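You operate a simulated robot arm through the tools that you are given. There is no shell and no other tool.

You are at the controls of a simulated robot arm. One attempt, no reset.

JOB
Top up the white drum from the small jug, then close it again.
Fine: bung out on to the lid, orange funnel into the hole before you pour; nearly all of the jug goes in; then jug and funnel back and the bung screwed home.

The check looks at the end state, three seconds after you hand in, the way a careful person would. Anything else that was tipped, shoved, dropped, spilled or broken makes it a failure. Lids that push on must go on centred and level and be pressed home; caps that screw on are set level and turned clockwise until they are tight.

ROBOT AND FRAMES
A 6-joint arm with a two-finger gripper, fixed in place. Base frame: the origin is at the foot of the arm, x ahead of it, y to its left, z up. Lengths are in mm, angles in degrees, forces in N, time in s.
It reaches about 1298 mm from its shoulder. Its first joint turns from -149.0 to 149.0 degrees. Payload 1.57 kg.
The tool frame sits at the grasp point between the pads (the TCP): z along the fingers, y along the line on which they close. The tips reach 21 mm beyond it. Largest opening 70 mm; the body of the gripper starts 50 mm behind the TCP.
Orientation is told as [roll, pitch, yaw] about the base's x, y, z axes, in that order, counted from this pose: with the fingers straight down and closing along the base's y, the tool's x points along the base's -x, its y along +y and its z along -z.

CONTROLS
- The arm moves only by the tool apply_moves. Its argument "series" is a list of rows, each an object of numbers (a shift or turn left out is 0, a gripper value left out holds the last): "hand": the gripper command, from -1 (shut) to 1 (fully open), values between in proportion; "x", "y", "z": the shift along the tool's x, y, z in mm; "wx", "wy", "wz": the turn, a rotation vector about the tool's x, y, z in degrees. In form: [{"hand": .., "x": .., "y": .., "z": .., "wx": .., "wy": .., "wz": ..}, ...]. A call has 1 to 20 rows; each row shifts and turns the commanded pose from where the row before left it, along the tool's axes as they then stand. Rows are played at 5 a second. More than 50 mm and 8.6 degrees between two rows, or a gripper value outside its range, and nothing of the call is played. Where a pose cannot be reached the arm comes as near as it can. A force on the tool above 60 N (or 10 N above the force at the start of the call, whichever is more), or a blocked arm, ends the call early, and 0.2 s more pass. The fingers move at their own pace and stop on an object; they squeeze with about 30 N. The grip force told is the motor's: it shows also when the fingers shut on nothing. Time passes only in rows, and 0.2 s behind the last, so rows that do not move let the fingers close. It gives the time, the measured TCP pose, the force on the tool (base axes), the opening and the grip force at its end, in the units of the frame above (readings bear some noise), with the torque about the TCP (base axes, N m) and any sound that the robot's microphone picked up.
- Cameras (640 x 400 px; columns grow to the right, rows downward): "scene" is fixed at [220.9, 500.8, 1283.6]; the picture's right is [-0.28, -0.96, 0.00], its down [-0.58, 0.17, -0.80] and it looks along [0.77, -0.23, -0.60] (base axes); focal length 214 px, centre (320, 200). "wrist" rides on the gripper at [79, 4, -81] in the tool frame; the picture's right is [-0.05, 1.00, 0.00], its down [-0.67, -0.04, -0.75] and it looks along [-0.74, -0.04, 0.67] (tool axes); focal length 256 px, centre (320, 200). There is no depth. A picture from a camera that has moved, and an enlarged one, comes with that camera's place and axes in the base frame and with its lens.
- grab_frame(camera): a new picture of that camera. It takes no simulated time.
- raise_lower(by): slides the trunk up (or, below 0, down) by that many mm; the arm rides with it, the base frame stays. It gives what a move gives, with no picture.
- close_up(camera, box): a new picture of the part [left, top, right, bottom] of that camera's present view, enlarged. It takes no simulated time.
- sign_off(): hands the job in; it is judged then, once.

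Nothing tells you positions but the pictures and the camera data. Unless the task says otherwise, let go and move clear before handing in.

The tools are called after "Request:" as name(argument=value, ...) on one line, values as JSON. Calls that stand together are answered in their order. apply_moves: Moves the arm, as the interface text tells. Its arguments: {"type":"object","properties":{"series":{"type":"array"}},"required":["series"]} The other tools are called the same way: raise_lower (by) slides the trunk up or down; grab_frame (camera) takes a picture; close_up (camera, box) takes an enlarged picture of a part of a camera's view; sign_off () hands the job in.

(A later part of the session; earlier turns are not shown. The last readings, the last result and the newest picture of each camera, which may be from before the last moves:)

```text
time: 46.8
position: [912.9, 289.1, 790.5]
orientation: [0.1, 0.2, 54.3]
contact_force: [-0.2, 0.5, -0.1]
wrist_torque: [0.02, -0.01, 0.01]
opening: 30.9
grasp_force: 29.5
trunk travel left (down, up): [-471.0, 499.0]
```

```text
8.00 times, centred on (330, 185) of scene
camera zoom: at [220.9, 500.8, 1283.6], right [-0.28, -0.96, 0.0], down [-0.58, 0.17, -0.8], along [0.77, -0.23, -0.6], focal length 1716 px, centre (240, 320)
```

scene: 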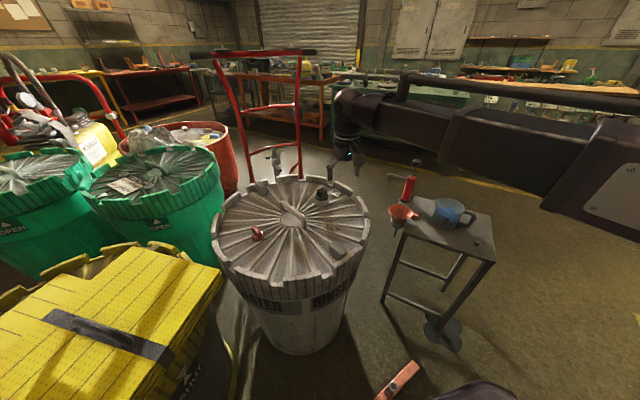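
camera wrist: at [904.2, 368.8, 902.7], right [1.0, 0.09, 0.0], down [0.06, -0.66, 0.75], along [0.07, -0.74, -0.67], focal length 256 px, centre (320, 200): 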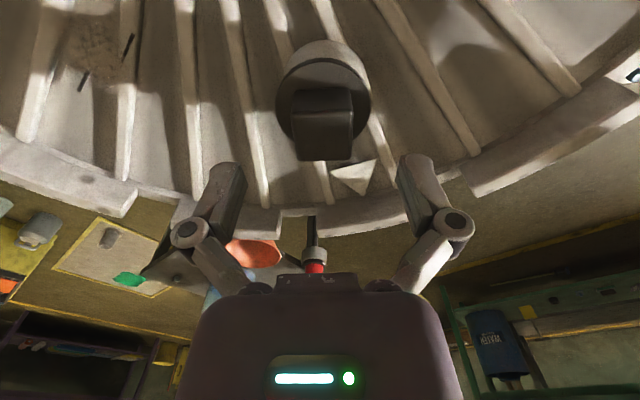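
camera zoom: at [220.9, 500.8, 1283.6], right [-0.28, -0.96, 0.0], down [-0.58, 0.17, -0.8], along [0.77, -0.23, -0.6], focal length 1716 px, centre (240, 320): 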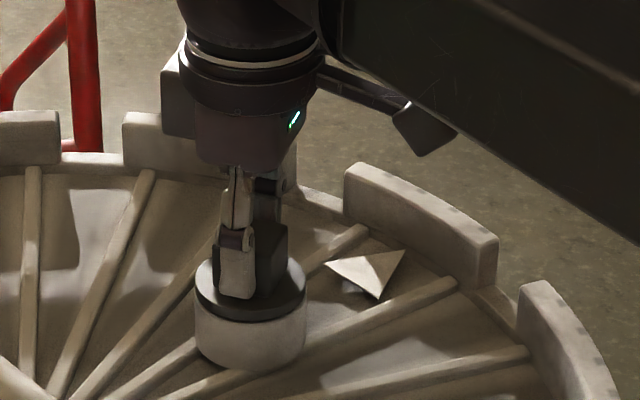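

Request:
raise_lower(by=12)

Request:
close_up(camera="scene", box=[290, 160, 370, 210])

```text
time: 47.4
position: [913.6, 288.4, 801.8]
orientation: [0.0, 0.2, 54.2]
contact_force: [-0.1, 1.2, -0.1]
wrist_torque: [-0.01, 0.02, 0.02]
opening: 31.1
grasp_force: 29.9
trunk travel left (down, up): [-483.0, 487.0]
```

```text
8.00 times, centred on (330, 185) of scene
camera zoom: at [220.9, 500.8, 1283.6], right [-0.28, -0.96, 0.0], down [-0.58, 0.17, -0.8], along [0.77, -0.23, -0.6], focal length 1716 px, centre (240, 320)
```

zoom: 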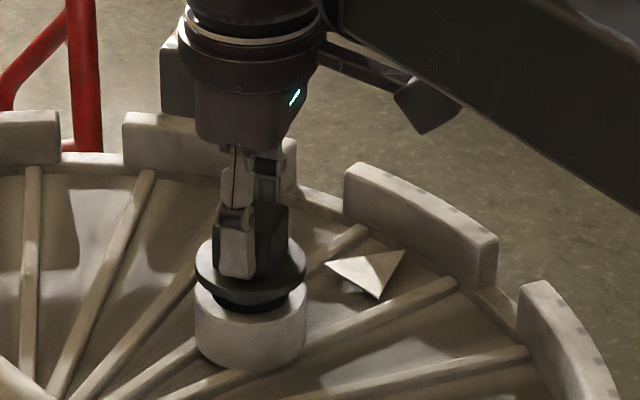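

The bung is free and rising out of the neck. I'll lift it clear and look for a good place on the lid to set it.

Request:
raise_lower(by=45)

Request:
grab_frame(camera="scene")

Request:
close_up(camera="scene", box=[290, 140, 370, 210])

Request:
grab_frame(camera="wrist")

Request:
close_up(camera="scene", box=[200, 160, 390, 280])

```text
time: 48.3
position: [912.6, 289.4, 845.8]
orientation: [0.0, 0.2, 54.4]
contact_force: [-0.2, 1.2, -0.2]
wrist_torque: [0.01, -0.01, -0.01]
opening: 30.9
grasp_force: 29.6
trunk travel left (down, up): [-528.0, 442.0]
```

```text
taken
```

scene: 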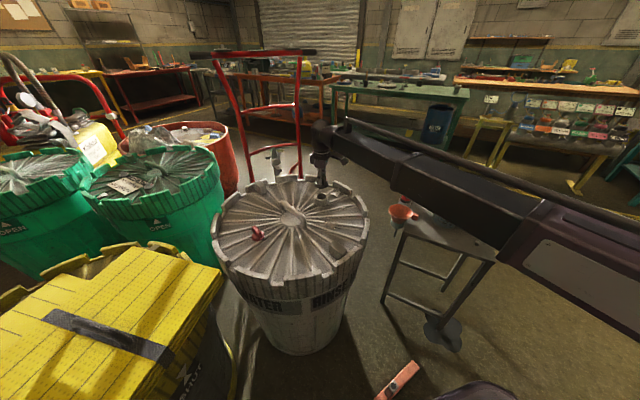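

```text
5.71 times, centred on (330, 175) of scene
camera zoom: at [220.9, 500.8, 1283.6], right [-0.28, -0.96, 0.0], down [-0.58, 0.17, -0.8], along [0.77, -0.23, -0.6], focal length 1226 px, centre (263, 343)
```

zoom: 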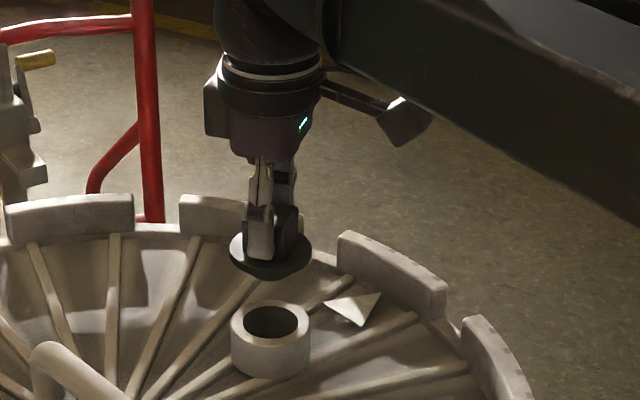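

```text
taken
camera wrist: at [862.5, 226.7, 928.0], right [-0.78, 0.63, 0.0], down [0.42, 0.52, 0.74], along [0.46, 0.58, -0.67], focal length 256 px, centre (320, 200)
```

wrist: 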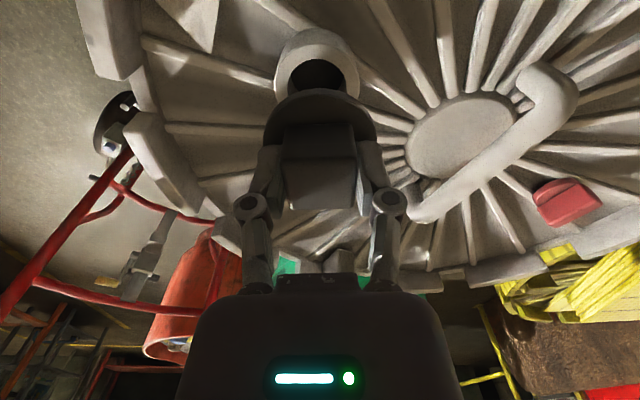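

```text
3.33 times, centred on (295, 220) of scene
camera zoom: at [220.9, 500.8, 1283.6], right [-0.28, -0.96, 0.0], down [-0.58, 0.17, -0.8], along [0.77, -0.23, -0.6], focal length 715 px, centre (403, 133)
```

zoom: 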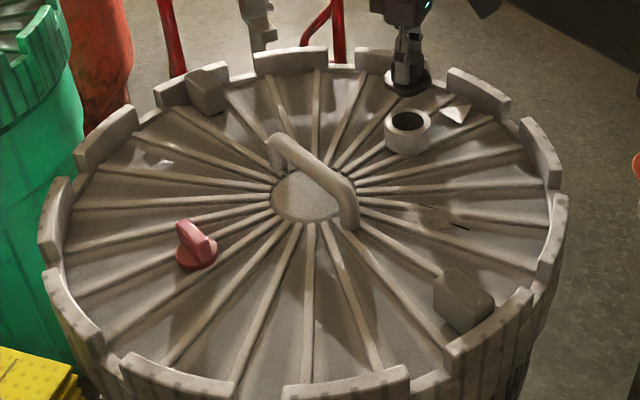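

Request:
close_up(camera="scene", box=[300, 190, 380, 260])

Request:
close_up(camera="scene", box=[250, 170, 330, 220])

```text
5.71 times, centred on (340, 225) of scene
camera zoom: at [220.9, 500.8, 1283.6], right [-0.28, -0.96, 0.0], down [-0.58, 0.17, -0.8], along [0.77, -0.23, -0.6], focal length 1226 px, centre (206, 57)
```

zoom: 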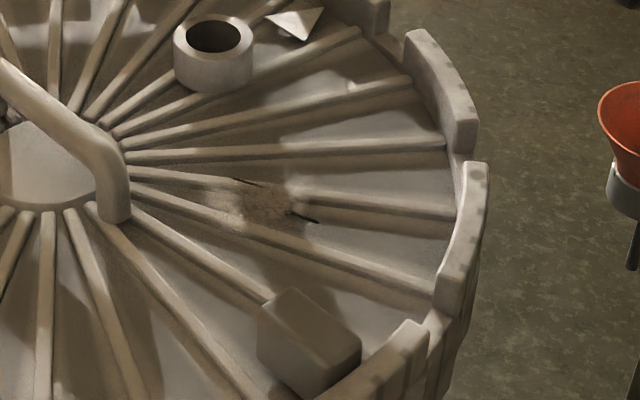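

```text
8.00 times, centred on (290, 195) of scene
camera zoom: at [220.9, 500.8, 1283.6], right [-0.28, -0.96, 0.0], down [-0.58, 0.17, -0.8], along [0.77, -0.23, -0.6], focal length 1716 px, centre (560, 240)
```

zoom: 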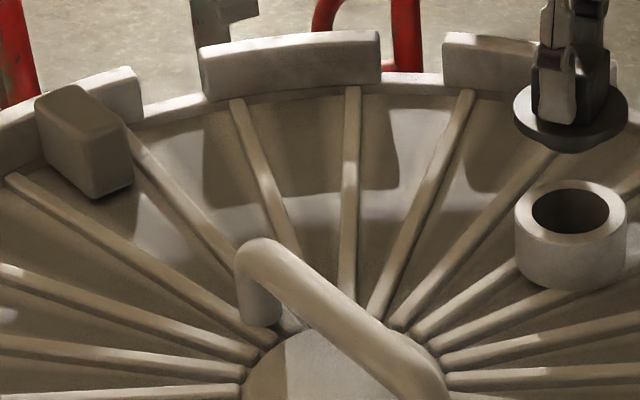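

The neck hole is open. I'll set the bung upright on two ribs at about (798, 271), between the neck and the robot-side rim, approaching slowly.

Request:
raise_lower(by=15)

Request:
apply_moves(series=[{"x": 20.4, "y": 20.7}, {"x": 20.4, "y": 20.7}, {"x": 20.4, "y": 20.7}, {"x": 20.5, "y": 20.8}, {}])

Request:
raise_lower(by=-40)

Request:
close_up(camera="scene", box=[300, 180, 380, 250])

Request:
grab_frame(camera="wrist")

```text
time: 48.9
position: [913.4, 289.2, 860.6]
orientation: [0.1, 0.3, 54.4]
contact_force: [0.0, 0.7, -0.3]
wrist_torque: [-0.02, -0.03, 0.02]
opening: 31.0
grasp_force: 29.7
trunk travel left (down, up): [-543.0, 427.0]
```

```text
time: 50.1
position: [800.5, 271.6, 862.2]
orientation: [0.0, 0.2, 54.3]
contact_force: [-1.0, -0.4, -0.4]
wrist_torque: [-0.02, 0.01, 0.01]
opening: 31.3
grasp_force: 30.2
trunk travel left (down, up): [-543.0, 427.0]
```

```text
time: 50.9
position: [800.5, 271.1, 822.6]
orientation: [-0.1, 0.2, 54.3]
contact_force: [0.1, 0.7, -0.1]
wrist_torque: [0.03, -0.06, 0.0]
opening: 31.2
grasp_force: 29.9
trunk travel left (down, up): [-503.0, 467.0]
```

```text
5.71 times, centred on (340, 215) of scene
camera zoom: at [220.9, 500.8, 1283.6], right [-0.28, -0.96, 0.0], down [-0.58, 0.17, -0.8], along [0.77, -0.23, -0.6], focal length 1226 px, centre (206, 114)
```

zoom: 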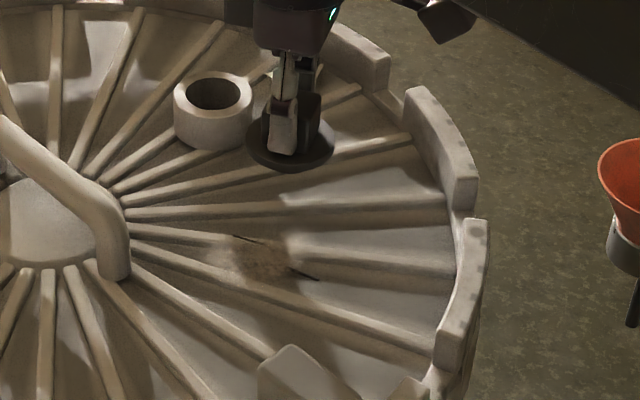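

```text
taken
camera wrist: at [750.1, 208.5, 903.1], right [-0.78, 0.63, 0.0], down [0.42, 0.52, 0.74], along [0.47, 0.58, -0.67], focal length 256 px, centre (320, 200)
```

wrist: 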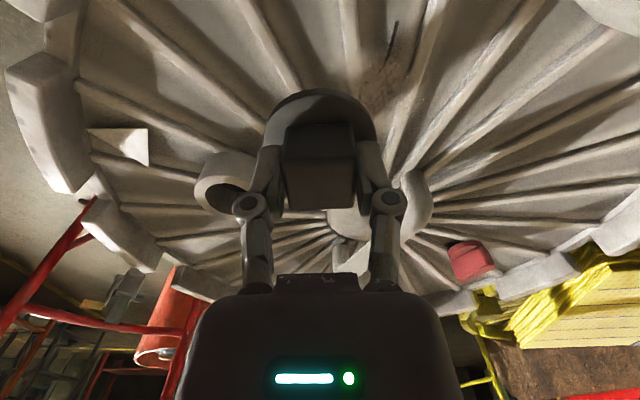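

Request:
raise_lower(by=-28)

Request:
close_up(camera="scene", box=[300, 180, 380, 250])

```text
time: 51.7
position: [801.0, 270.2, 793.0]
orientation: [0.0, 0.2, 54.4]
contact_force: [-0.4, -0.5, -0.4]
wrist_torque: [0.01, 0.02, 0.0]
opening: 30.9
grasp_force: 30.1
trunk travel left (down, up): [-475.0, 495.0]
```

```text
5.71 times, centred on (340, 215) of scene
camera zoom: at [220.9, 500.8, 1283.6], right [-0.28, -0.96, 0.0], down [-0.58, 0.17, -0.8], along [0.77, -0.23, -0.6], focal length 1226 px, centre (206, 114)
```

zoom: 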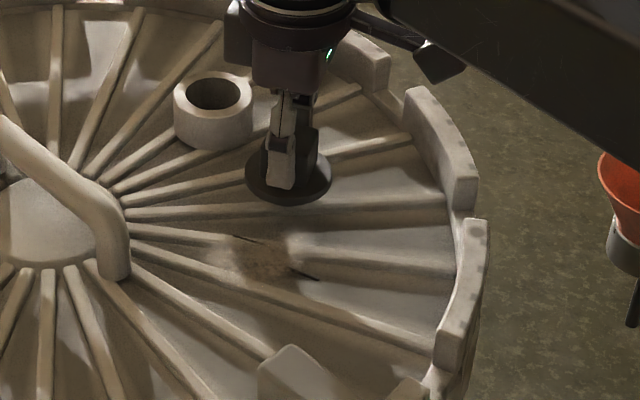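

Request:
raise_lower(by=-8)

Request:
raise_lower(by=-4)

Request:
raise_lower(by=-3)

Request:
close_up(camera="scene", box=[300, 180, 380, 250])

```text
time: 52.2
position: [800.9, 271.8, 786.1]
orientation: [-0.1, 0.2, 54.2]
contact_force: [-0.8, 0.0, -0.7]
wrist_torque: [0.02, 0.0, -0.01]
opening: 31.0
grasp_force: 29.9
trunk travel left (down, up): [-467.0, 503.0]
```

```text
time: 52.8
position: [801.0, 270.6, 780.8]
orientation: [0.0, 0.1, 54.4]
contact_force: [0.0, -0.3, -0.6]
wrist_torque: [0.01, -0.01, -0.01]
opening: 30.9
grasp_force: 30.2
trunk travel left (down, up): [-463.0, 507.0]
```

```text
time: 53.3
position: [800.5, 271.1, 778.5]
orientation: [0.1, 0.2, 54.3]
contact_force: [0.6, 0.2, -1.0]
wrist_torque: [0.0, 0.0, 0.01]
opening: 31.3
grasp_force: 30.7
trunk travel left (down, up): [-460.0, 510.0]
```

```text
5.71 times, centred on (340, 215) of scene
camera zoom: at [220.9, 500.8, 1283.6], right [-0.28, -0.96, 0.0], down [-0.58, 0.17, -0.8], along [0.77, -0.23, -0.6], focal length 1226 px, centre (206, 114)
```

zoom: 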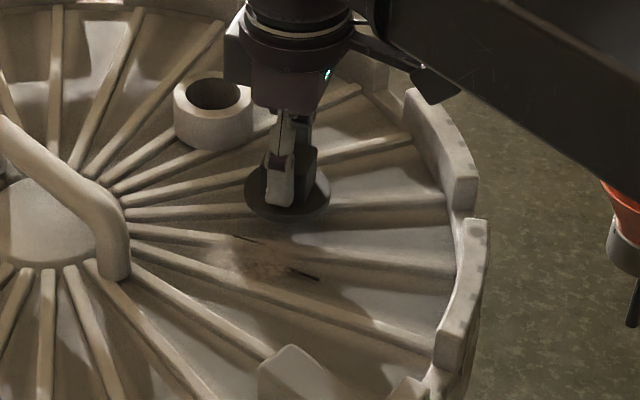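

Request:
raise_lower(by=-3)

Request:
raise_lower(by=-3)

Request:
raise_lower(by=-3)

Request:
close_up(camera="scene", box=[300, 180, 380, 250])

```text
time: 53.8
position: [801.0, 271.2, 775.2]
orientation: [0.0, 0.2, 54.3]
contact_force: [-0.3, 0.5, 0.5]
wrist_torque: [-0.03, 0.0, -0.01]
opening: 31.0
grasp_force: 30.0
trunk travel left (down, up): [-457.0, 513.0]
```

```text
time: 54.3
position: [801.5, 270.4, 771.9]
orientation: [0.0, 0.2, 54.2]
contact_force: [0.4, 0.7, -0.6]
wrist_torque: [-0.01, -0.02, 0.03]
opening: 30.9
grasp_force: 29.6
trunk travel left (down, up): [-454.0, 516.0]
```

```text
time: 54.8
position: [800.0, 271.8, 770.6]
orientation: [0.1, 0.2, 54.4]
contact_force: [0.1, 0.3, 3.3]
wrist_torque: [0.02, -0.03, -0.02]
opening: 31.3
grasp_force: 29.8
trunk travel left (down, up): [-451.0, 519.0]
```

```text
5.71 times, centred on (340, 215) of scene
camera zoom: at [220.9, 500.8, 1283.6], right [-0.28, -0.96, 0.0], down [-0.58, 0.17, -0.8], along [0.77, -0.23, -0.6], focal length 1226 px, centre (206, 114)
```

zoom: 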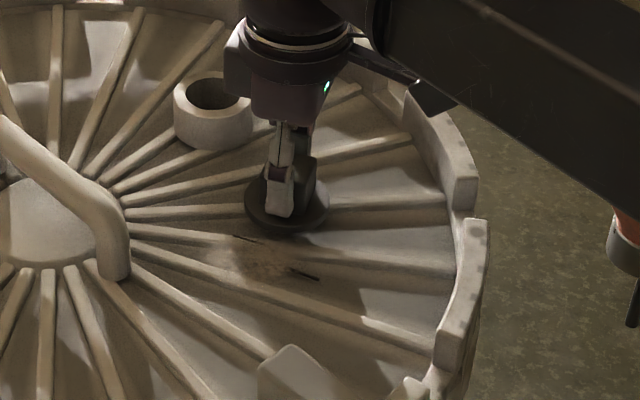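

Request:
raise_lower(by=-1)

Request:
apply_moves(series=[{"hand": -0.5}, {"hand": 0}, {"hand": 0.5}, {"hand": 1}, {"hand": 1}])

Request:
close_up(camera="scene", box=[300, 180, 380, 250])

Request:
grab_frame(camera="wrist")

```text
time: 55.4
position: [800.5, 269.9, 769.5]
orientation: [0.1, 0.2, 54.3]
contact_force: [3.1, 1.0, 14.1]
wrist_torque: [0.03, -0.17, 0.0]
opening: 30.9
grasp_force: 29.8
trunk travel left (down, up): [-450.0, 520.0]
```

```text
time: 56.5
position: [800.3, 272.0, 767.8]
orientation: [0.0, 0.2, 54.3]
contact_force: [0.0, -0.1, -0.2]
wrist_torque: [0.03, 0.01, -0.03]
opening: 69.8
grasp_force: 0.1
trunk travel left (down, up): [-450.0, 520.0]
```

```text
5.71 times, centred on (340, 215) of scene
camera zoom: at [220.9, 500.8, 1283.6], right [-0.28, -0.96, 0.0], down [-0.58, 0.17, -0.8], along [0.77, -0.23, -0.6], focal length 1226 px, centre (206, 114)
```

zoom: 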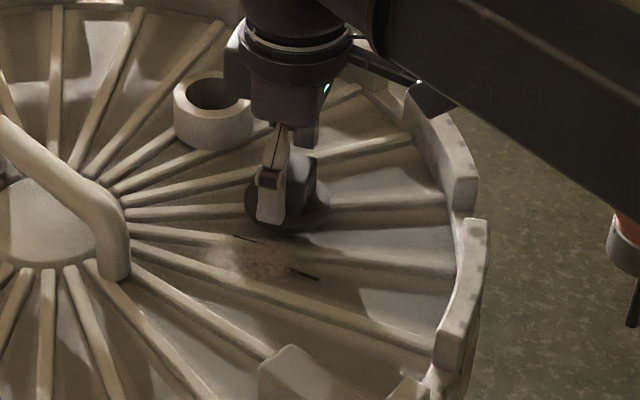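

```text
taken
camera wrist: at [750.2, 208.6, 850.1], right [-0.78, 0.63, 0.0], down [0.42, 0.52, 0.74], along [0.47, 0.58, -0.67], focal length 256 px, centre (320, 200)
```

wrist: 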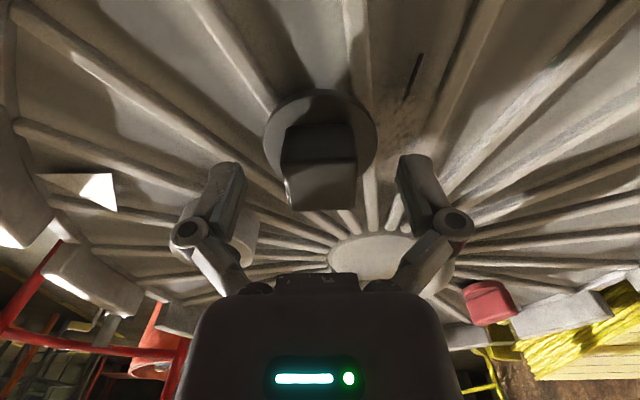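

Request:
raise_lower(by=60)

Request:
close_up(camera="wrist", box=[220, 0, 420, 130])

Request:
close_up(camera="scene", box=[300, 180, 380, 250])

```text
time: 57.5
position: [800.2, 271.1, 828.1]
orientation: [0.0, 0.2, 54.3]
contact_force: [-0.2, 0.7, 0.7]
wrist_torque: [-0.01, -0.02, -0.03]
opening: 69.8
grasp_force: 0.0
trunk travel left (down, up): [-510.0, 460.0]
```

```text
3.08 times, centred on (320, 65) of wrist
camera zoom: at [750.3, 208.7, 910.1], right [-0.78, 0.63, 0.0], down [0.42, 0.52, 0.74], along [0.47, 0.58, -0.67], focal length 788 px, centre (320, 615)
```

zoom: 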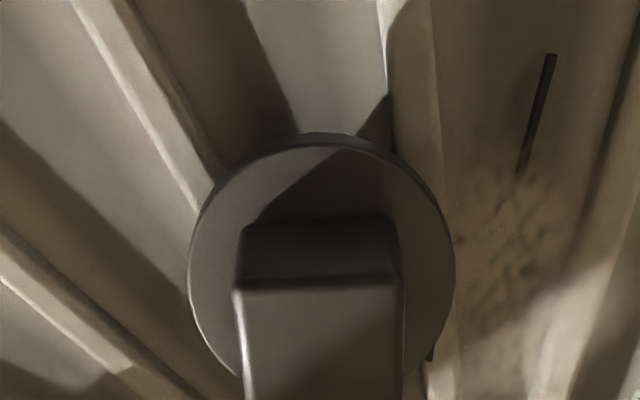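

```text
5.71 times, centred on (340, 215) of scene
camera zoom: at [220.9, 500.8, 1283.6], right [-0.28, -0.96, 0.0], down [-0.58, 0.17, -0.8], along [0.77, -0.23, -0.6], focal length 1226 px, centre (206, 114)
```

zoom: 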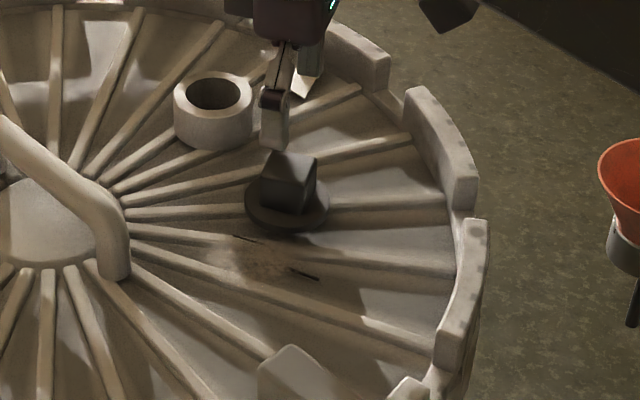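

The bung stands upright on the lid at about (800, 271). Next I'll swing over to the table to study the funnel and jug from above.

Request:
raise_lower(by=90)

Request:
apply_moves(series=[{"wz": 8}, {"wz": 8}, {"wz": 8}, {"wz": 8}, {"wz": 8}, {"wz": 8}, {"wz": 6.3}, {"x": 10, "y": -40}, {"x": 10, "y": -40}, {"x": 10, "y": -40}, {"x": 10, "y": -40}, {"x": 10, "y": -40}, {"x": 10, "y": -40}, {"x": 10, "y": -40}, {"x": 0, "y": -40}, {}])

Request:
grab_frame(camera="wrist")

Request:
grab_frame(camera="scene")

```text
time: 58.8
position: [801.0, 270.6, 918.8]
orientation: [0.0, 0.2, 54.2]
contact_force: [-0.8, -0.2, -0.5]
wrist_torque: [0.0, -0.01, 0.01]
opening: 69.8
grasp_force: 0.1
trunk travel left (down, up): [-600.0, 370.0]
```

```text
time: 62.2
position: [730.6, -49.8, 919.2]
orientation: [-0.2, 0.1, 0.0]
contact_force: [0.2, 0.5, 0.3]
wrist_torque: [0.0, -0.01, 0.02]
opening: 69.9
grasp_force: 0.0
trunk travel left (down, up): [-600.0, 370.0]
```

```text
taken
camera wrist: at [651.2, -46.7, 1000.0], right [0.05, 1.0, 0.0], down [0.67, -0.03, 0.74], along [0.74, -0.04, -0.67], focal length 256 px, centre (320, 200)
```

wrist: 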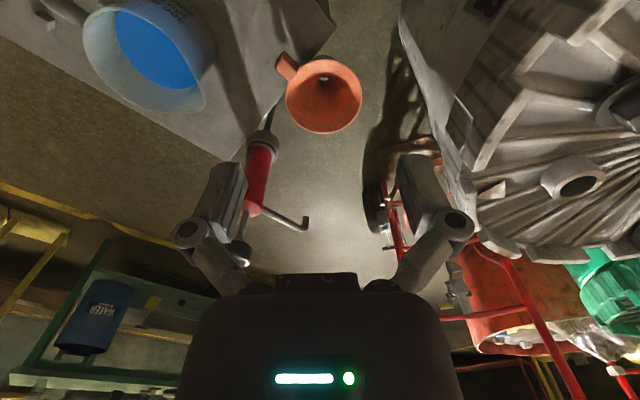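

```text
taken
```

scene: 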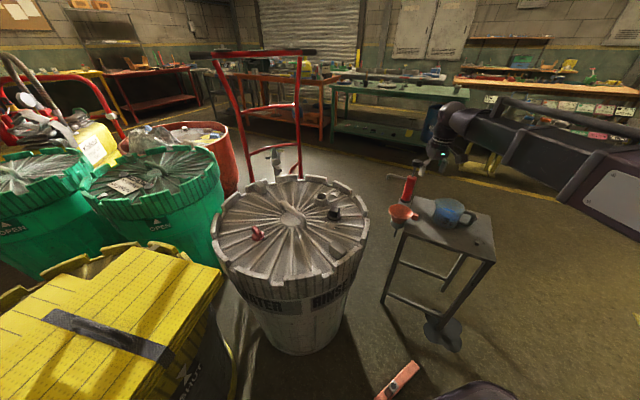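

Request:
close_up(camera="wrist", box=[230, 20, 390, 160])

Request:
close_up(camera="wrist", box=[30, 0, 270, 150])

Request:
close_up(camera="scene", box=[375, 190, 435, 240])

Request:
close_up(camera="scene", box=[420, 190, 500, 260])

Request:
close_up(camera="scene", box=[375, 180, 505, 330])

```text
2.86 times, centred on (310, 90) of wrist
camera zoom: at [651.2, -46.7, 1000.0], right [0.05, 1.0, 0.0], down [0.67, -0.03, 0.74], along [0.74, -0.04, -0.67], focal length 731 px, centre (349, 514)
```

zoom: 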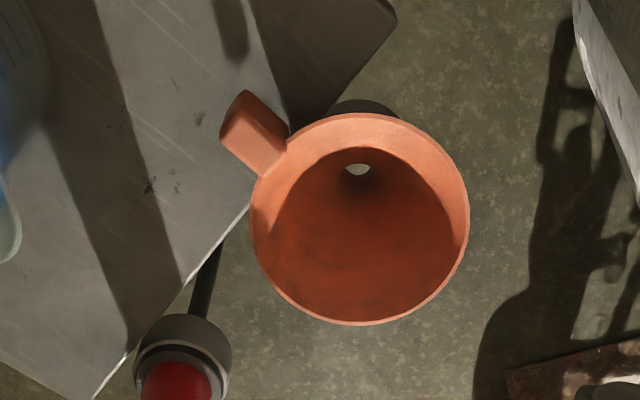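

```text
2.67 times, centred on (150, 75) of wrist
camera zoom: at [651.2, -46.7, 1000.0], right [0.05, 1.0, 0.0], down [0.67, -0.03, 0.74], along [0.74, -0.04, -0.67], focal length 683 px, centre (773, 533)
```

zoom: 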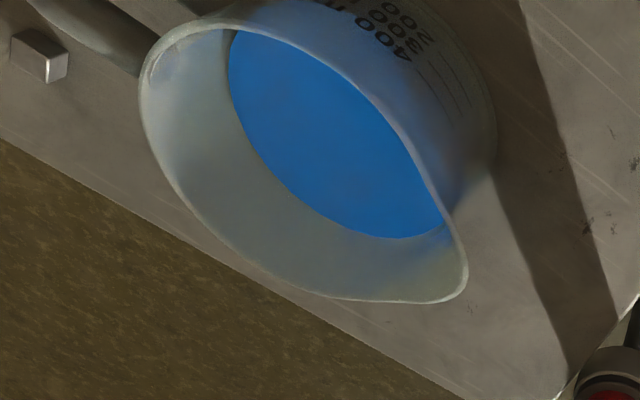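

```text
8.00 times, centred on (405, 215) of scene
camera zoom: at [220.9, 500.8, 1283.6], right [-0.28, -0.96, 0.0], down [-0.58, 0.17, -0.8], along [0.77, -0.23, -0.6], focal length 1716 px, centre (-360, 80)
```

zoom: 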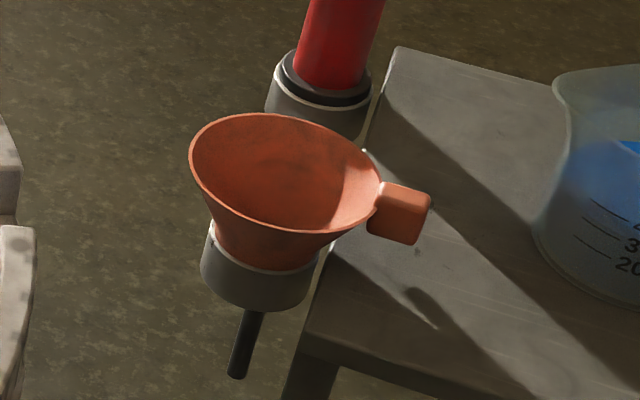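

```text
5.71 times, centred on (460, 225) of scene
camera zoom: at [220.9, 500.8, 1283.6], right [-0.28, -0.96, 0.0], down [-0.58, 0.17, -0.8], along [0.77, -0.23, -0.6], focal length 1226 px, centre (-480, 57)
```

zoom: 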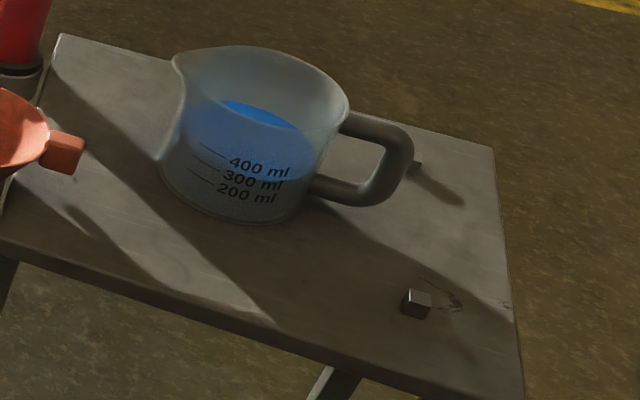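

```text
2.67 times, centred on (440, 255) of scene
camera zoom: at [220.9, 500.8, 1283.6], right [-0.28, -0.96, 0.0], down [-0.58, 0.17, -0.8], along [0.77, -0.23, -0.6], focal length 572 px, centre (0, 53)
```

zoom: 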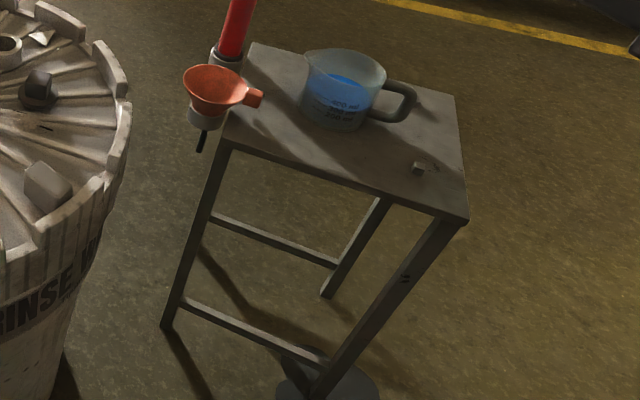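

The funnel rim is about 102 mm across, centred near (819, -49, 660). A block-shaped tab points from it toward (-x, -y), over the edge of the table. I'll line up with the tab and take a closer look at it.

Request:
apply_moves(series=[{"x": -23.5, "y": -22}, {"x": -23.5, "y": -22}, {"wz": -8.1}, {"wz": -8.1}, {"wz": -8.1}, {"wz": -8.1}, {"wz": -8.1}, {"wz": -8}, {}])

Request:
raise_lower(by=-130)

Request:
grab_frame(camera="wrist")

Request:
close_up(camera="scene", box=[370, 170, 450, 240])

```text
time: 64.2
position: [779.4, -92.5, 918.0]
orientation: [0.1, 0.2, 48.5]
contact_force: [0.6, -0.7, 1.0]
wrist_torque: [0.0, -0.01, 0.0]
opening: 70.1
grasp_force: 0.1
trunk travel left (down, up): [-600.0, 370.0]
```

```text
time: 65.8
position: [778.3, -93.1, 788.9]
orientation: [-0.1, 0.2, 48.5]
contact_force: [-0.5, -0.5, 0.5]
wrist_torque: [0.01, 0.01, -0.02]
opening: 70.1
grasp_force: 0.1
trunk travel left (down, up): [-470.0, 500.0]
```

```text
taken
camera wrist: at [721.8, -149.7, 870.2], right [-0.71, 0.7, 0.0], down [0.47, 0.48, 0.74], along [0.52, 0.53, -0.67], focal length 256 px, centre (320, 200)
```

wrist: 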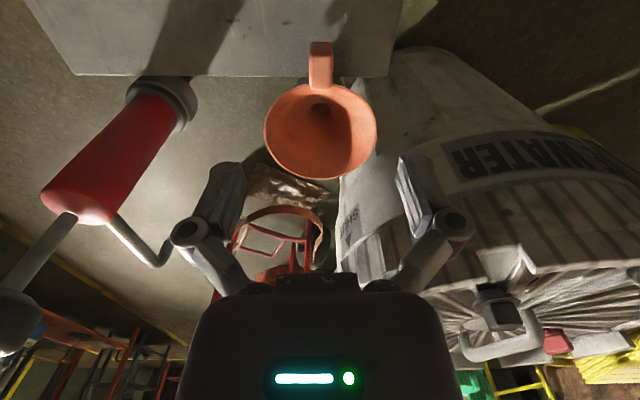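

```text
5.71 times, centred on (410, 205) of scene
camera zoom: at [220.9, 500.8, 1283.6], right [-0.28, -0.96, 0.0], down [-0.58, 0.17, -0.8], along [0.77, -0.23, -0.6], focal length 1226 px, centre (-194, 171)
```

zoom: 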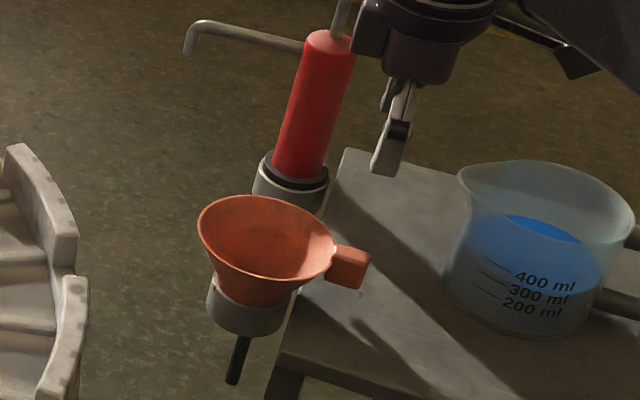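

Request:
close_up(camera="wrist", box=[250, 20, 400, 190])

Request:
close_up(camera="scene", box=[385, 195, 435, 235])

```text
2.35 times, centred on (325, 105) of wrist
camera zoom: at [721.8, -149.7, 870.2], right [-0.71, 0.7, 0.0], down [0.47, 0.48, 0.74], along [0.52, 0.53, -0.67], focal length 602 px, centre (308, 424)
```

zoom: 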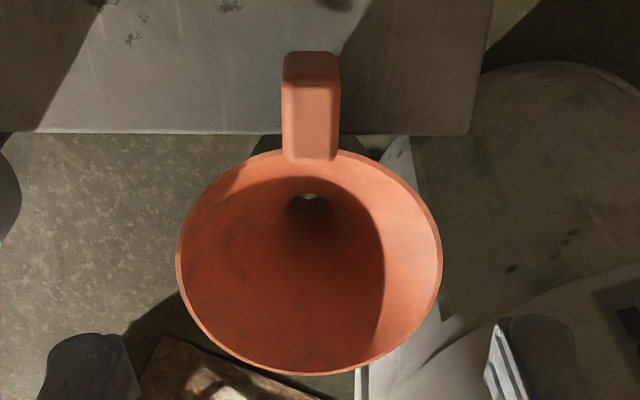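

```text
10.00 times, centred on (410, 215) of scene
camera zoom: at [220.9, 500.8, 1283.6], right [-0.28, -0.96, 0.0], down [-0.58, 0.17, -0.8], along [0.77, -0.23, -0.6], focal length 2145 px, centre (-580, 50)
```

zoom: 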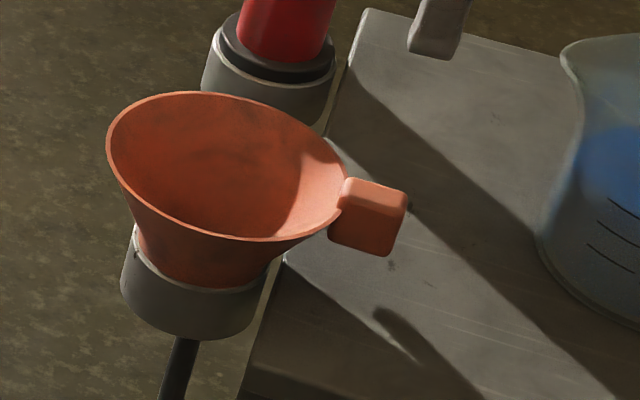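

Request:
raise_lower(by=-70)

Request:
close_up(camera="wrist", box=[220, 50, 420, 250])

Request:
close_up(camera="scene", box=[385, 185, 445, 235])

```text
time: 66.9
position: [778.4, -92.6, 719.0]
orientation: [0.0, 0.2, 48.5]
contact_force: [-0.4, -0.4, -0.9]
wrist_torque: [0.0, -0.02, 0.0]
opening: 70.2
grasp_force: 0.0
trunk travel left (down, up): [-400.0, 570.0]
```

```text
2.00 times, centred on (320, 150) of wrist
camera zoom: at [721.8, -149.7, 800.2], right [-0.71, 0.7, 0.0], down [0.47, 0.48, 0.74], along [0.52, 0.53, -0.67], focal length 512 px, centre (320, 300)
```

zoom: 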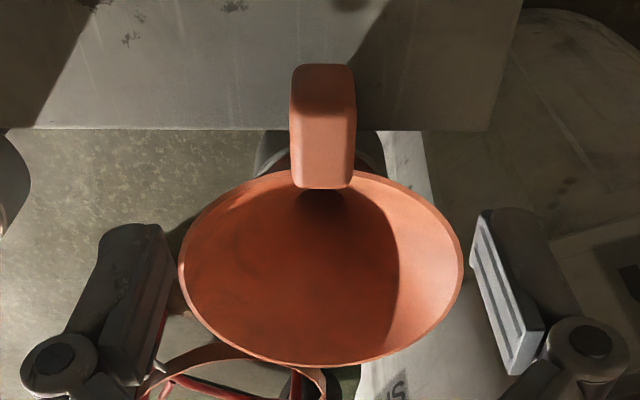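

```text
8.00 times, centred on (415, 210) of scene
camera zoom: at [220.9, 500.8, 1283.6], right [-0.28, -0.96, 0.0], down [-0.58, 0.17, -0.8], along [0.77, -0.23, -0.6], focal length 1716 px, centre (-440, 120)
```

zoom: 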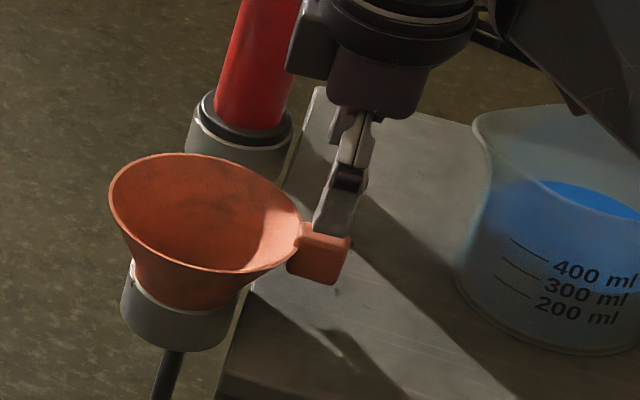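

Request:
apply_moves(series=[{"x": -1.0, "y": 1.2}, {}])

Request:
raise_lower(by=-45)

Request:
grab_frame(camera="wrist")

Request:
close_up(camera="scene", box=[385, 185, 445, 235])

```text
time: 67.5
position: [778.3, -91.0, 718.0]
orientation: [-0.1, 0.2, 48.6]
contact_force: [-0.4, 0.0, 0.4]
wrist_torque: [-0.03, 0.02, 0.01]
opening: 69.9
grasp_force: 0.1
trunk travel left (down, up): [-400.0, 570.0]
```

```text
time: 68.3
position: [777.6, -91.5, 674.3]
orientation: [0.0, 0.2, 48.6]
contact_force: [0.2, 0.1, 0.9]
wrist_torque: [-0.01, 0.02, 0.0]
opening: 70.1
grasp_force: 0.1
trunk travel left (down, up): [-355.0, 615.0]
```

```text
taken
camera wrist: at [721.6, -147.9, 755.1], right [-0.71, 0.7, 0.0], down [0.47, 0.48, 0.74], along [0.52, 0.53, -0.67], focal length 256 px, centre (320, 200)
```

wrist: 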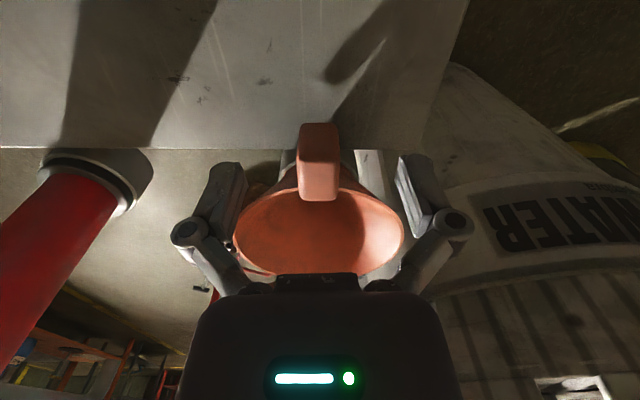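

```text
8.00 times, centred on (415, 210) of scene
camera zoom: at [220.9, 500.8, 1283.6], right [-0.28, -0.96, 0.0], down [-0.58, 0.17, -0.8], along [0.77, -0.23, -0.6], focal length 1716 px, centre (-440, 120)
```

zoom: 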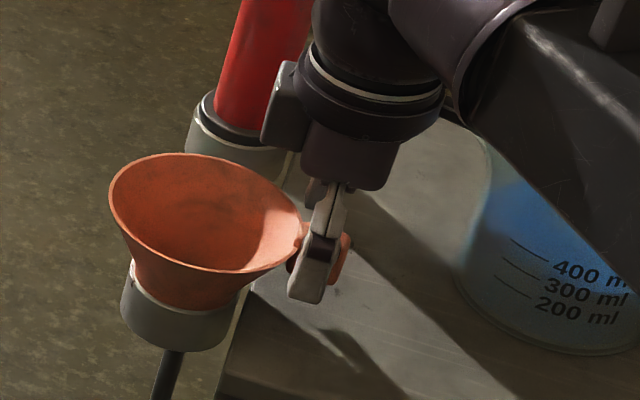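

Request:
raise_lower(by=-14)

Request:
apply_moves(series=[{"hand": -1}, {"hand": -1}, {"hand": -1}, {"hand": -1}, {"hand": -1}])

Request:
grab_frame(camera="wrist")

Request:
close_up(camera="scene", box=[385, 185, 445, 235])

```text
time: 69.0
position: [778.7, -91.9, 659.5]
orientation: [0.2, 0.2, 48.5]
contact_force: [-0.2, 0.4, -0.6]
wrist_torque: [0.0, 0.0, 0.03]
opening: 69.8
grasp_force: 0.0
trunk travel left (down, up): [-341.0, 629.0]
```

```text
time: 70.2
position: [779.0, -90.9, 660.1]
orientation: [-0.2, 0.2, 48.5]
contact_force: [0.1, -2.8, 4.0]
wrist_torque: [-0.01, -0.11, -0.07]
opening: 16.5
grasp_force: 29.8
trunk travel left (down, up): [-341.0, 629.0]
```

```text
taken
camera wrist: at [721.5, -148.1, 741.3], right [-0.71, 0.7, 0.0], down [0.47, 0.48, 0.74], along [0.52, 0.53, -0.67], focal length 256 px, centre (320, 200)
```

wrist: 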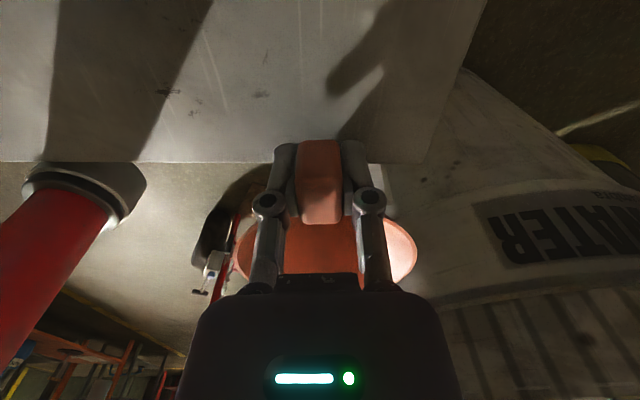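

```text
8.00 times, centred on (415, 210) of scene
camera zoom: at [220.9, 500.8, 1283.6], right [-0.28, -0.96, 0.0], down [-0.58, 0.17, -0.8], along [0.77, -0.23, -0.6], focal length 1716 px, centre (-440, 120)
```

zoom: 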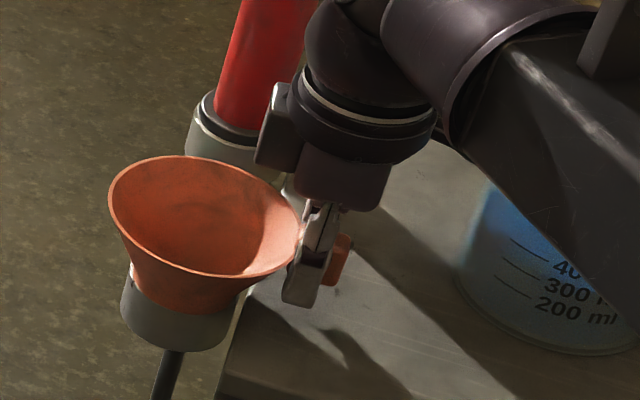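

The tab is gripped at 16.5 mm opening. I'll lift the funnel slowly out of its ring and check that nothing catches.

Request:
raise_lower(by=20)

Request:
close_up(camera="scene", box=[375, 175, 445, 235])

Request:
raise_lower(by=40)

Request:
close_up(camera="scene", box=[375, 165, 445, 235])

```text
time: 70.8
position: [778.6, -91.3, 680.0]
orientation: [0.1, 0.2, 48.5]
contact_force: [-0.4, -0.2, -0.5]
wrist_torque: [0.0, 0.03, -0.01]
opening: 16.6
grasp_force: 30.7
trunk travel left (down, up): [-361.0, 609.0]
```

```text
6.67 times, centred on (410, 205) of scene
camera zoom: at [220.9, 500.8, 1283.6], right [-0.28, -0.96, 0.0], down [-0.58, 0.17, -0.8], along [0.77, -0.23, -0.6], focal length 1430 px, centre (-280, 167)
```

zoom: 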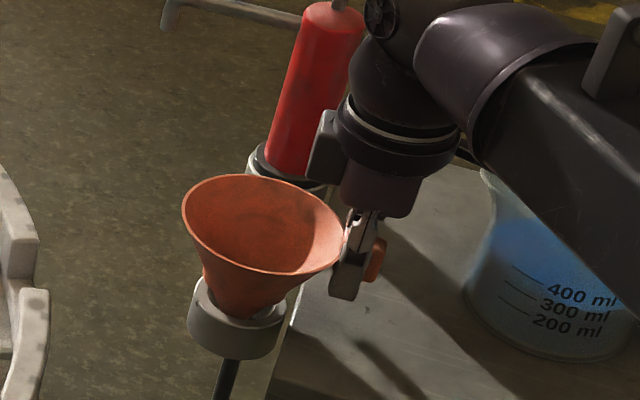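

```text
time: 71.7
position: [777.9, -90.5, 719.9]
orientation: [0.0, 0.2, 48.5]
contact_force: [-0.7, -0.4, -0.7]
wrist_torque: [-0.05, 0.02, -0.02]
opening: 16.2
grasp_force: 29.8
trunk travel left (down, up): [-401.0, 569.0]
```

```text
5.71 times, centred on (410, 200) of scene
camera zoom: at [220.9, 500.8, 1283.6], right [-0.28, -0.96, 0.0], down [-0.58, 0.17, -0.8], along [0.77, -0.23, -0.6], focal length 1226 px, centre (-194, 200)
```

zoom: 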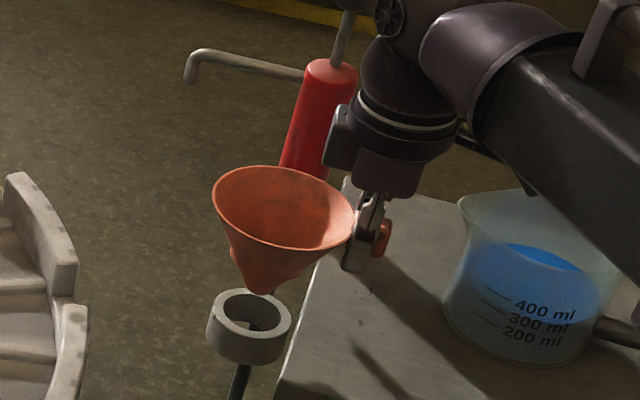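

The funnel came out cleanly; the dark rod belongs to the ring. I'll carry it high over to the drum and turn it so the tab points toward -y, away from the bung.

Request:
raise_lower(by=180)

Request:
apply_moves(series=[{"x": -32.9, "y": 10.95}, {"x": -32.9, "y": 10.95}, {"x": -32.9, "y": 10.95}, {"x": -32.9, "y": 10.95}, {"x": -32.9, "y": 10.95}, {"x": -32.9, "y": 10.95}, {"x": -32.9, "y": 10.95}, {"x": -32.9, "y": 10.95}, {"x": -32.9, "y": 10.95}, {"x": -32.9, "y": 10.95}, {"wz": -7}, {"wz": -7}, {"wz": -7}, {"wz": -7}, {"wz": -7}, {"wz": -6.5}, {}])

Request:
grab_frame(camera="wrist")

Request:
close_up(camera="scene", box=[270, 110, 400, 210])

```text
time: 73.7
position: [777.8, -90.3, 899.4]
orientation: [0.1, 0.2, 48.5]
contact_force: [0.7, 0.6, -0.6]
wrist_torque: [0.0, 0.02, -0.02]
opening: 16.2
grasp_force: 29.8
trunk travel left (down, up): [-581.0, 389.0]
```

```text
time: 77.2
position: [913.5, 226.4, 900.2]
orientation: [0.1, 0.1, 90.2]
contact_force: [-0.3, -0.7, -0.7]
wrist_torque: [-0.03, 0.01, -0.02]
opening: 16.3
grasp_force: 29.4
trunk travel left (down, up): [-581.0, 389.0]
```

```text
taken
camera wrist: at [909.3, 147.2, 981.0], right [-1.0, 0.05, 0.0], down [0.04, 0.67, 0.74], along [0.04, 0.74, -0.67], focal length 256 px, centre (320, 200)
```

wrist: 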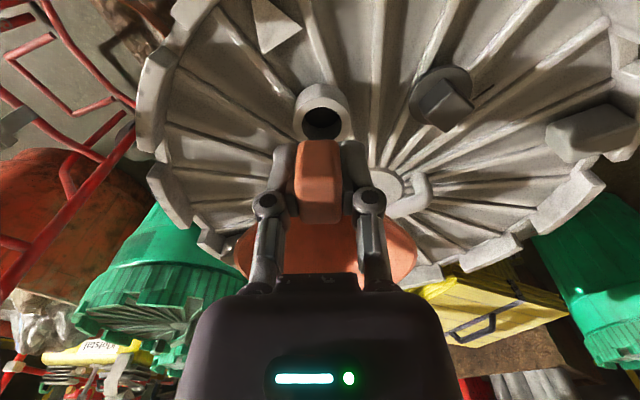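

```text
4.00 times, centred on (335, 160) of scene
camera zoom: at [220.9, 500.8, 1283.6], right [-0.28, -0.96, 0.0], down [-0.58, 0.17, -0.8], along [0.77, -0.23, -0.6], focal length 858 px, centre (260, 360)
```

zoom: 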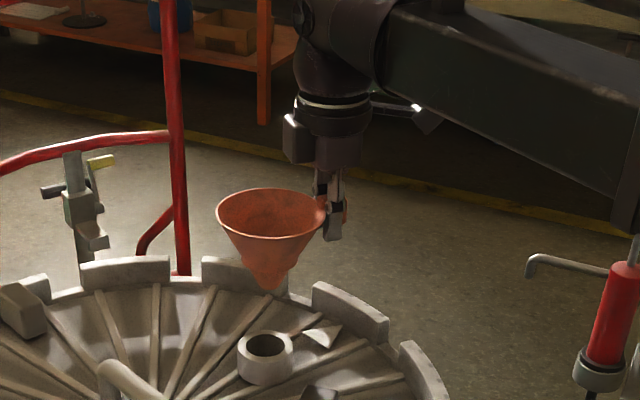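

Request:
close_up(camera="wrist", box=[270, 70, 370, 150])

Request:
close_up(camera="scene", box=[305, 150, 365, 210])

```text
5.00 times, centred on (320, 110) of wrist
camera zoom: at [909.3, 147.2, 981.0], right [-1.0, 0.05, 0.0], down [0.04, 0.67, 0.74], along [0.04, 0.74, -0.67], focal length 1280 px, centre (320, 650)
```

zoom: 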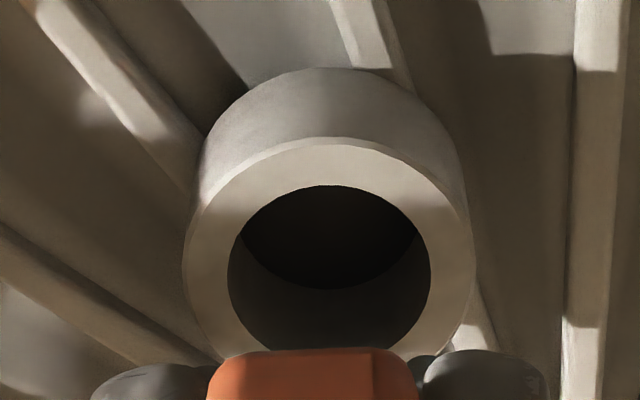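

```text
6.67 times, centred on (335, 180) of scene
camera zoom: at [220.9, 500.8, 1283.6], right [-0.28, -0.96, 0.0], down [-0.58, 0.17, -0.8], along [0.77, -0.23, -0.6], focal length 1430 px, centre (220, 333)
```

zoom: 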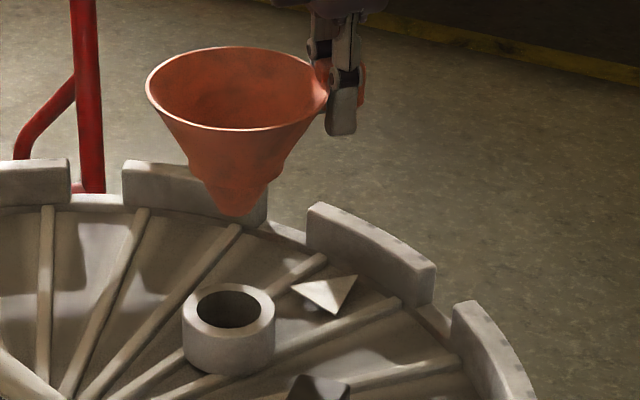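

Request:
apply_moves(series=[{"x": -3.4, "y": -1}, {}])

Request:
raise_lower(by=-65)

Request:
close_up(camera="scene", box=[305, 160, 365, 210])

Request:
grab_frame(camera="wrist")

```text
time: 77.8
position: [915.7, 229.1, 899.7]
orientation: [0.1, 0.1, 89.9]
contact_force: [0.7, -0.1, -1.1]
wrist_torque: [-0.03, 0.04, 0.01]
opening: 16.6
grasp_force: 29.8
trunk travel left (down, up): [-581.0, 389.0]
```

```text
time: 78.9
position: [915.2, 230.8, 835.0]
orientation: [0.2, 0.2, 90.0]
contact_force: [0.6, -0.3, -0.2]
wrist_torque: [0.0, 0.02, -0.03]
opening: 16.3
grasp_force: 29.7
trunk travel left (down, up): [-516.0, 454.0]
```

```text
8.00 times, centred on (335, 185) of scene
camera zoom: at [220.9, 500.8, 1283.6], right [-0.28, -0.96, 0.0], down [-0.58, 0.17, -0.8], along [0.77, -0.23, -0.6], focal length 1716 px, centre (200, 320)
```

zoom: 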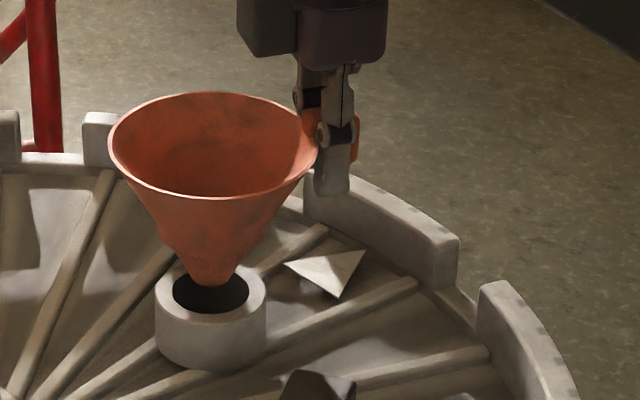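

```text
taken
camera wrist: at [910.3, 150.5, 916.1], right [-1.0, 0.05, 0.0], down [0.04, 0.67, 0.74], along [0.04, 0.74, -0.67], focal length 256 px, centre (320, 200)
```

wrist: 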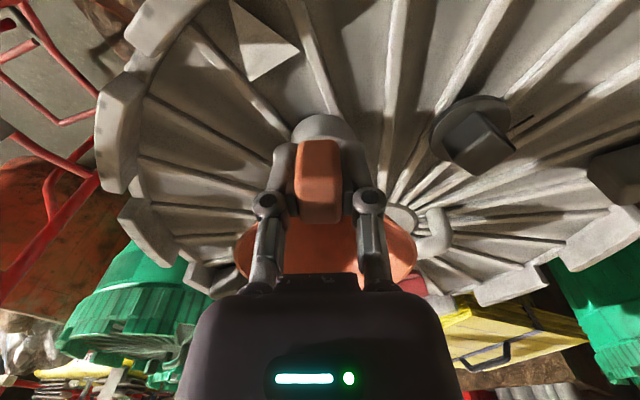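

The spout tip is centred over the hole. I'll lower it in and watch for seating contact.

Request:
raise_lower(by=-25)

Request:
raise_lower(by=-10)

Request:
close_up(camera="scene", box=[305, 160, 365, 210])

```text
time: 79.6
position: [915.2, 230.7, 809.1]
orientation: [0.2, 0.1, 90.0]
contact_force: [0.5, -0.3, -1.3]
wrist_torque: [-0.05, 0.03, -0.02]
opening: 16.1
grasp_force: 30.0
trunk travel left (down, up): [-491.0, 479.0]
```

```text
time: 80.2
position: [915.8, 229.8, 799.8]
orientation: [0.1, 0.1, 89.9]
contact_force: [0.7, -0.7, -0.6]
wrist_torque: [-0.03, -0.02, -0.02]
opening: 16.4
grasp_force: 30.1
trunk travel left (down, up): [-481.0, 489.0]
```

```text
8.00 times, centred on (335, 185) of scene
camera zoom: at [220.9, 500.8, 1283.6], right [-0.28, -0.96, 0.0], down [-0.58, 0.17, -0.8], along [0.77, -0.23, -0.6], focal length 1716 px, centre (200, 320)
```

zoom: 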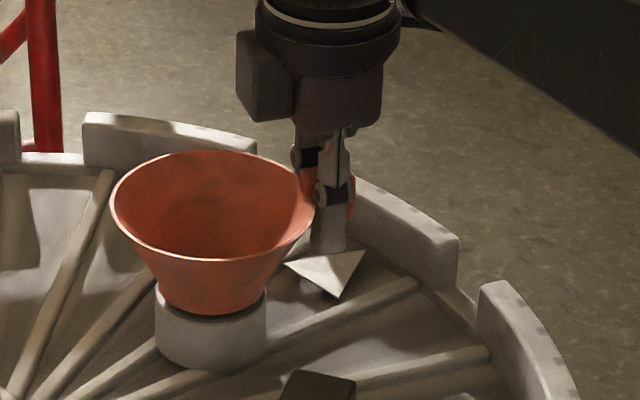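

Request:
raise_lower(by=-4)

Request:
raise_lower(by=-3)

Request:
raise_lower(by=-2)

Request:
close_up(camera="scene", box=[305, 160, 365, 210])

```text
time: 80.7
position: [915.2, 229.6, 797.6]
orientation: [0.1, 0.1, 90.0]
contact_force: [0.0, 0.5, 0.5]
wrist_torque: [-0.04, -0.02, -0.02]
opening: 16.5
grasp_force: 30.3
trunk travel left (down, up): [-477.0, 493.0]
```

```text
time: 81.2
position: [915.8, 230.7, 794.4]
orientation: [0.1, 0.1, 90.0]
contact_force: [4.2, -1.2, 16.8]
wrist_torque: [0.54, -0.1, -0.11]
opening: 16.1
grasp_force: 29.9
trunk travel left (down, up): [-474.0, 496.0]
```

```text
time: 81.8
position: [914.0, 229.6, 791.7]
orientation: [0.0, 0.2, 90.0]
contact_force: [3.8, -2.8, 17.3]
wrist_torque: [0.4, -0.14, -0.11]
opening: 16.2
grasp_force: 30.2
trunk travel left (down, up): [-472.0, 498.0]
```

```text
8.00 times, centred on (335, 185) of scene
camera zoom: at [220.9, 500.8, 1283.6], right [-0.28, -0.96, 0.0], down [-0.58, 0.17, -0.8], along [0.77, -0.23, -0.6], focal length 1716 px, centre (200, 320)
```

zoom: 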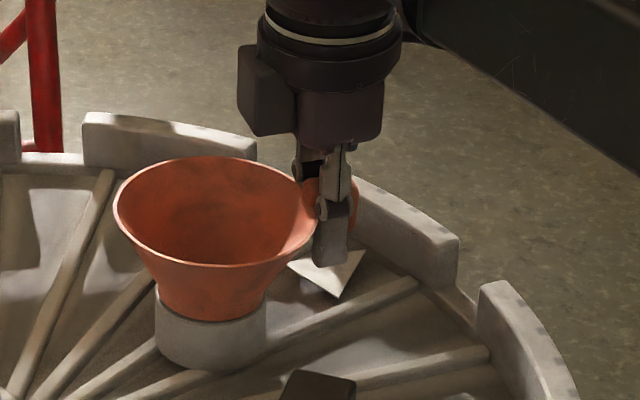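

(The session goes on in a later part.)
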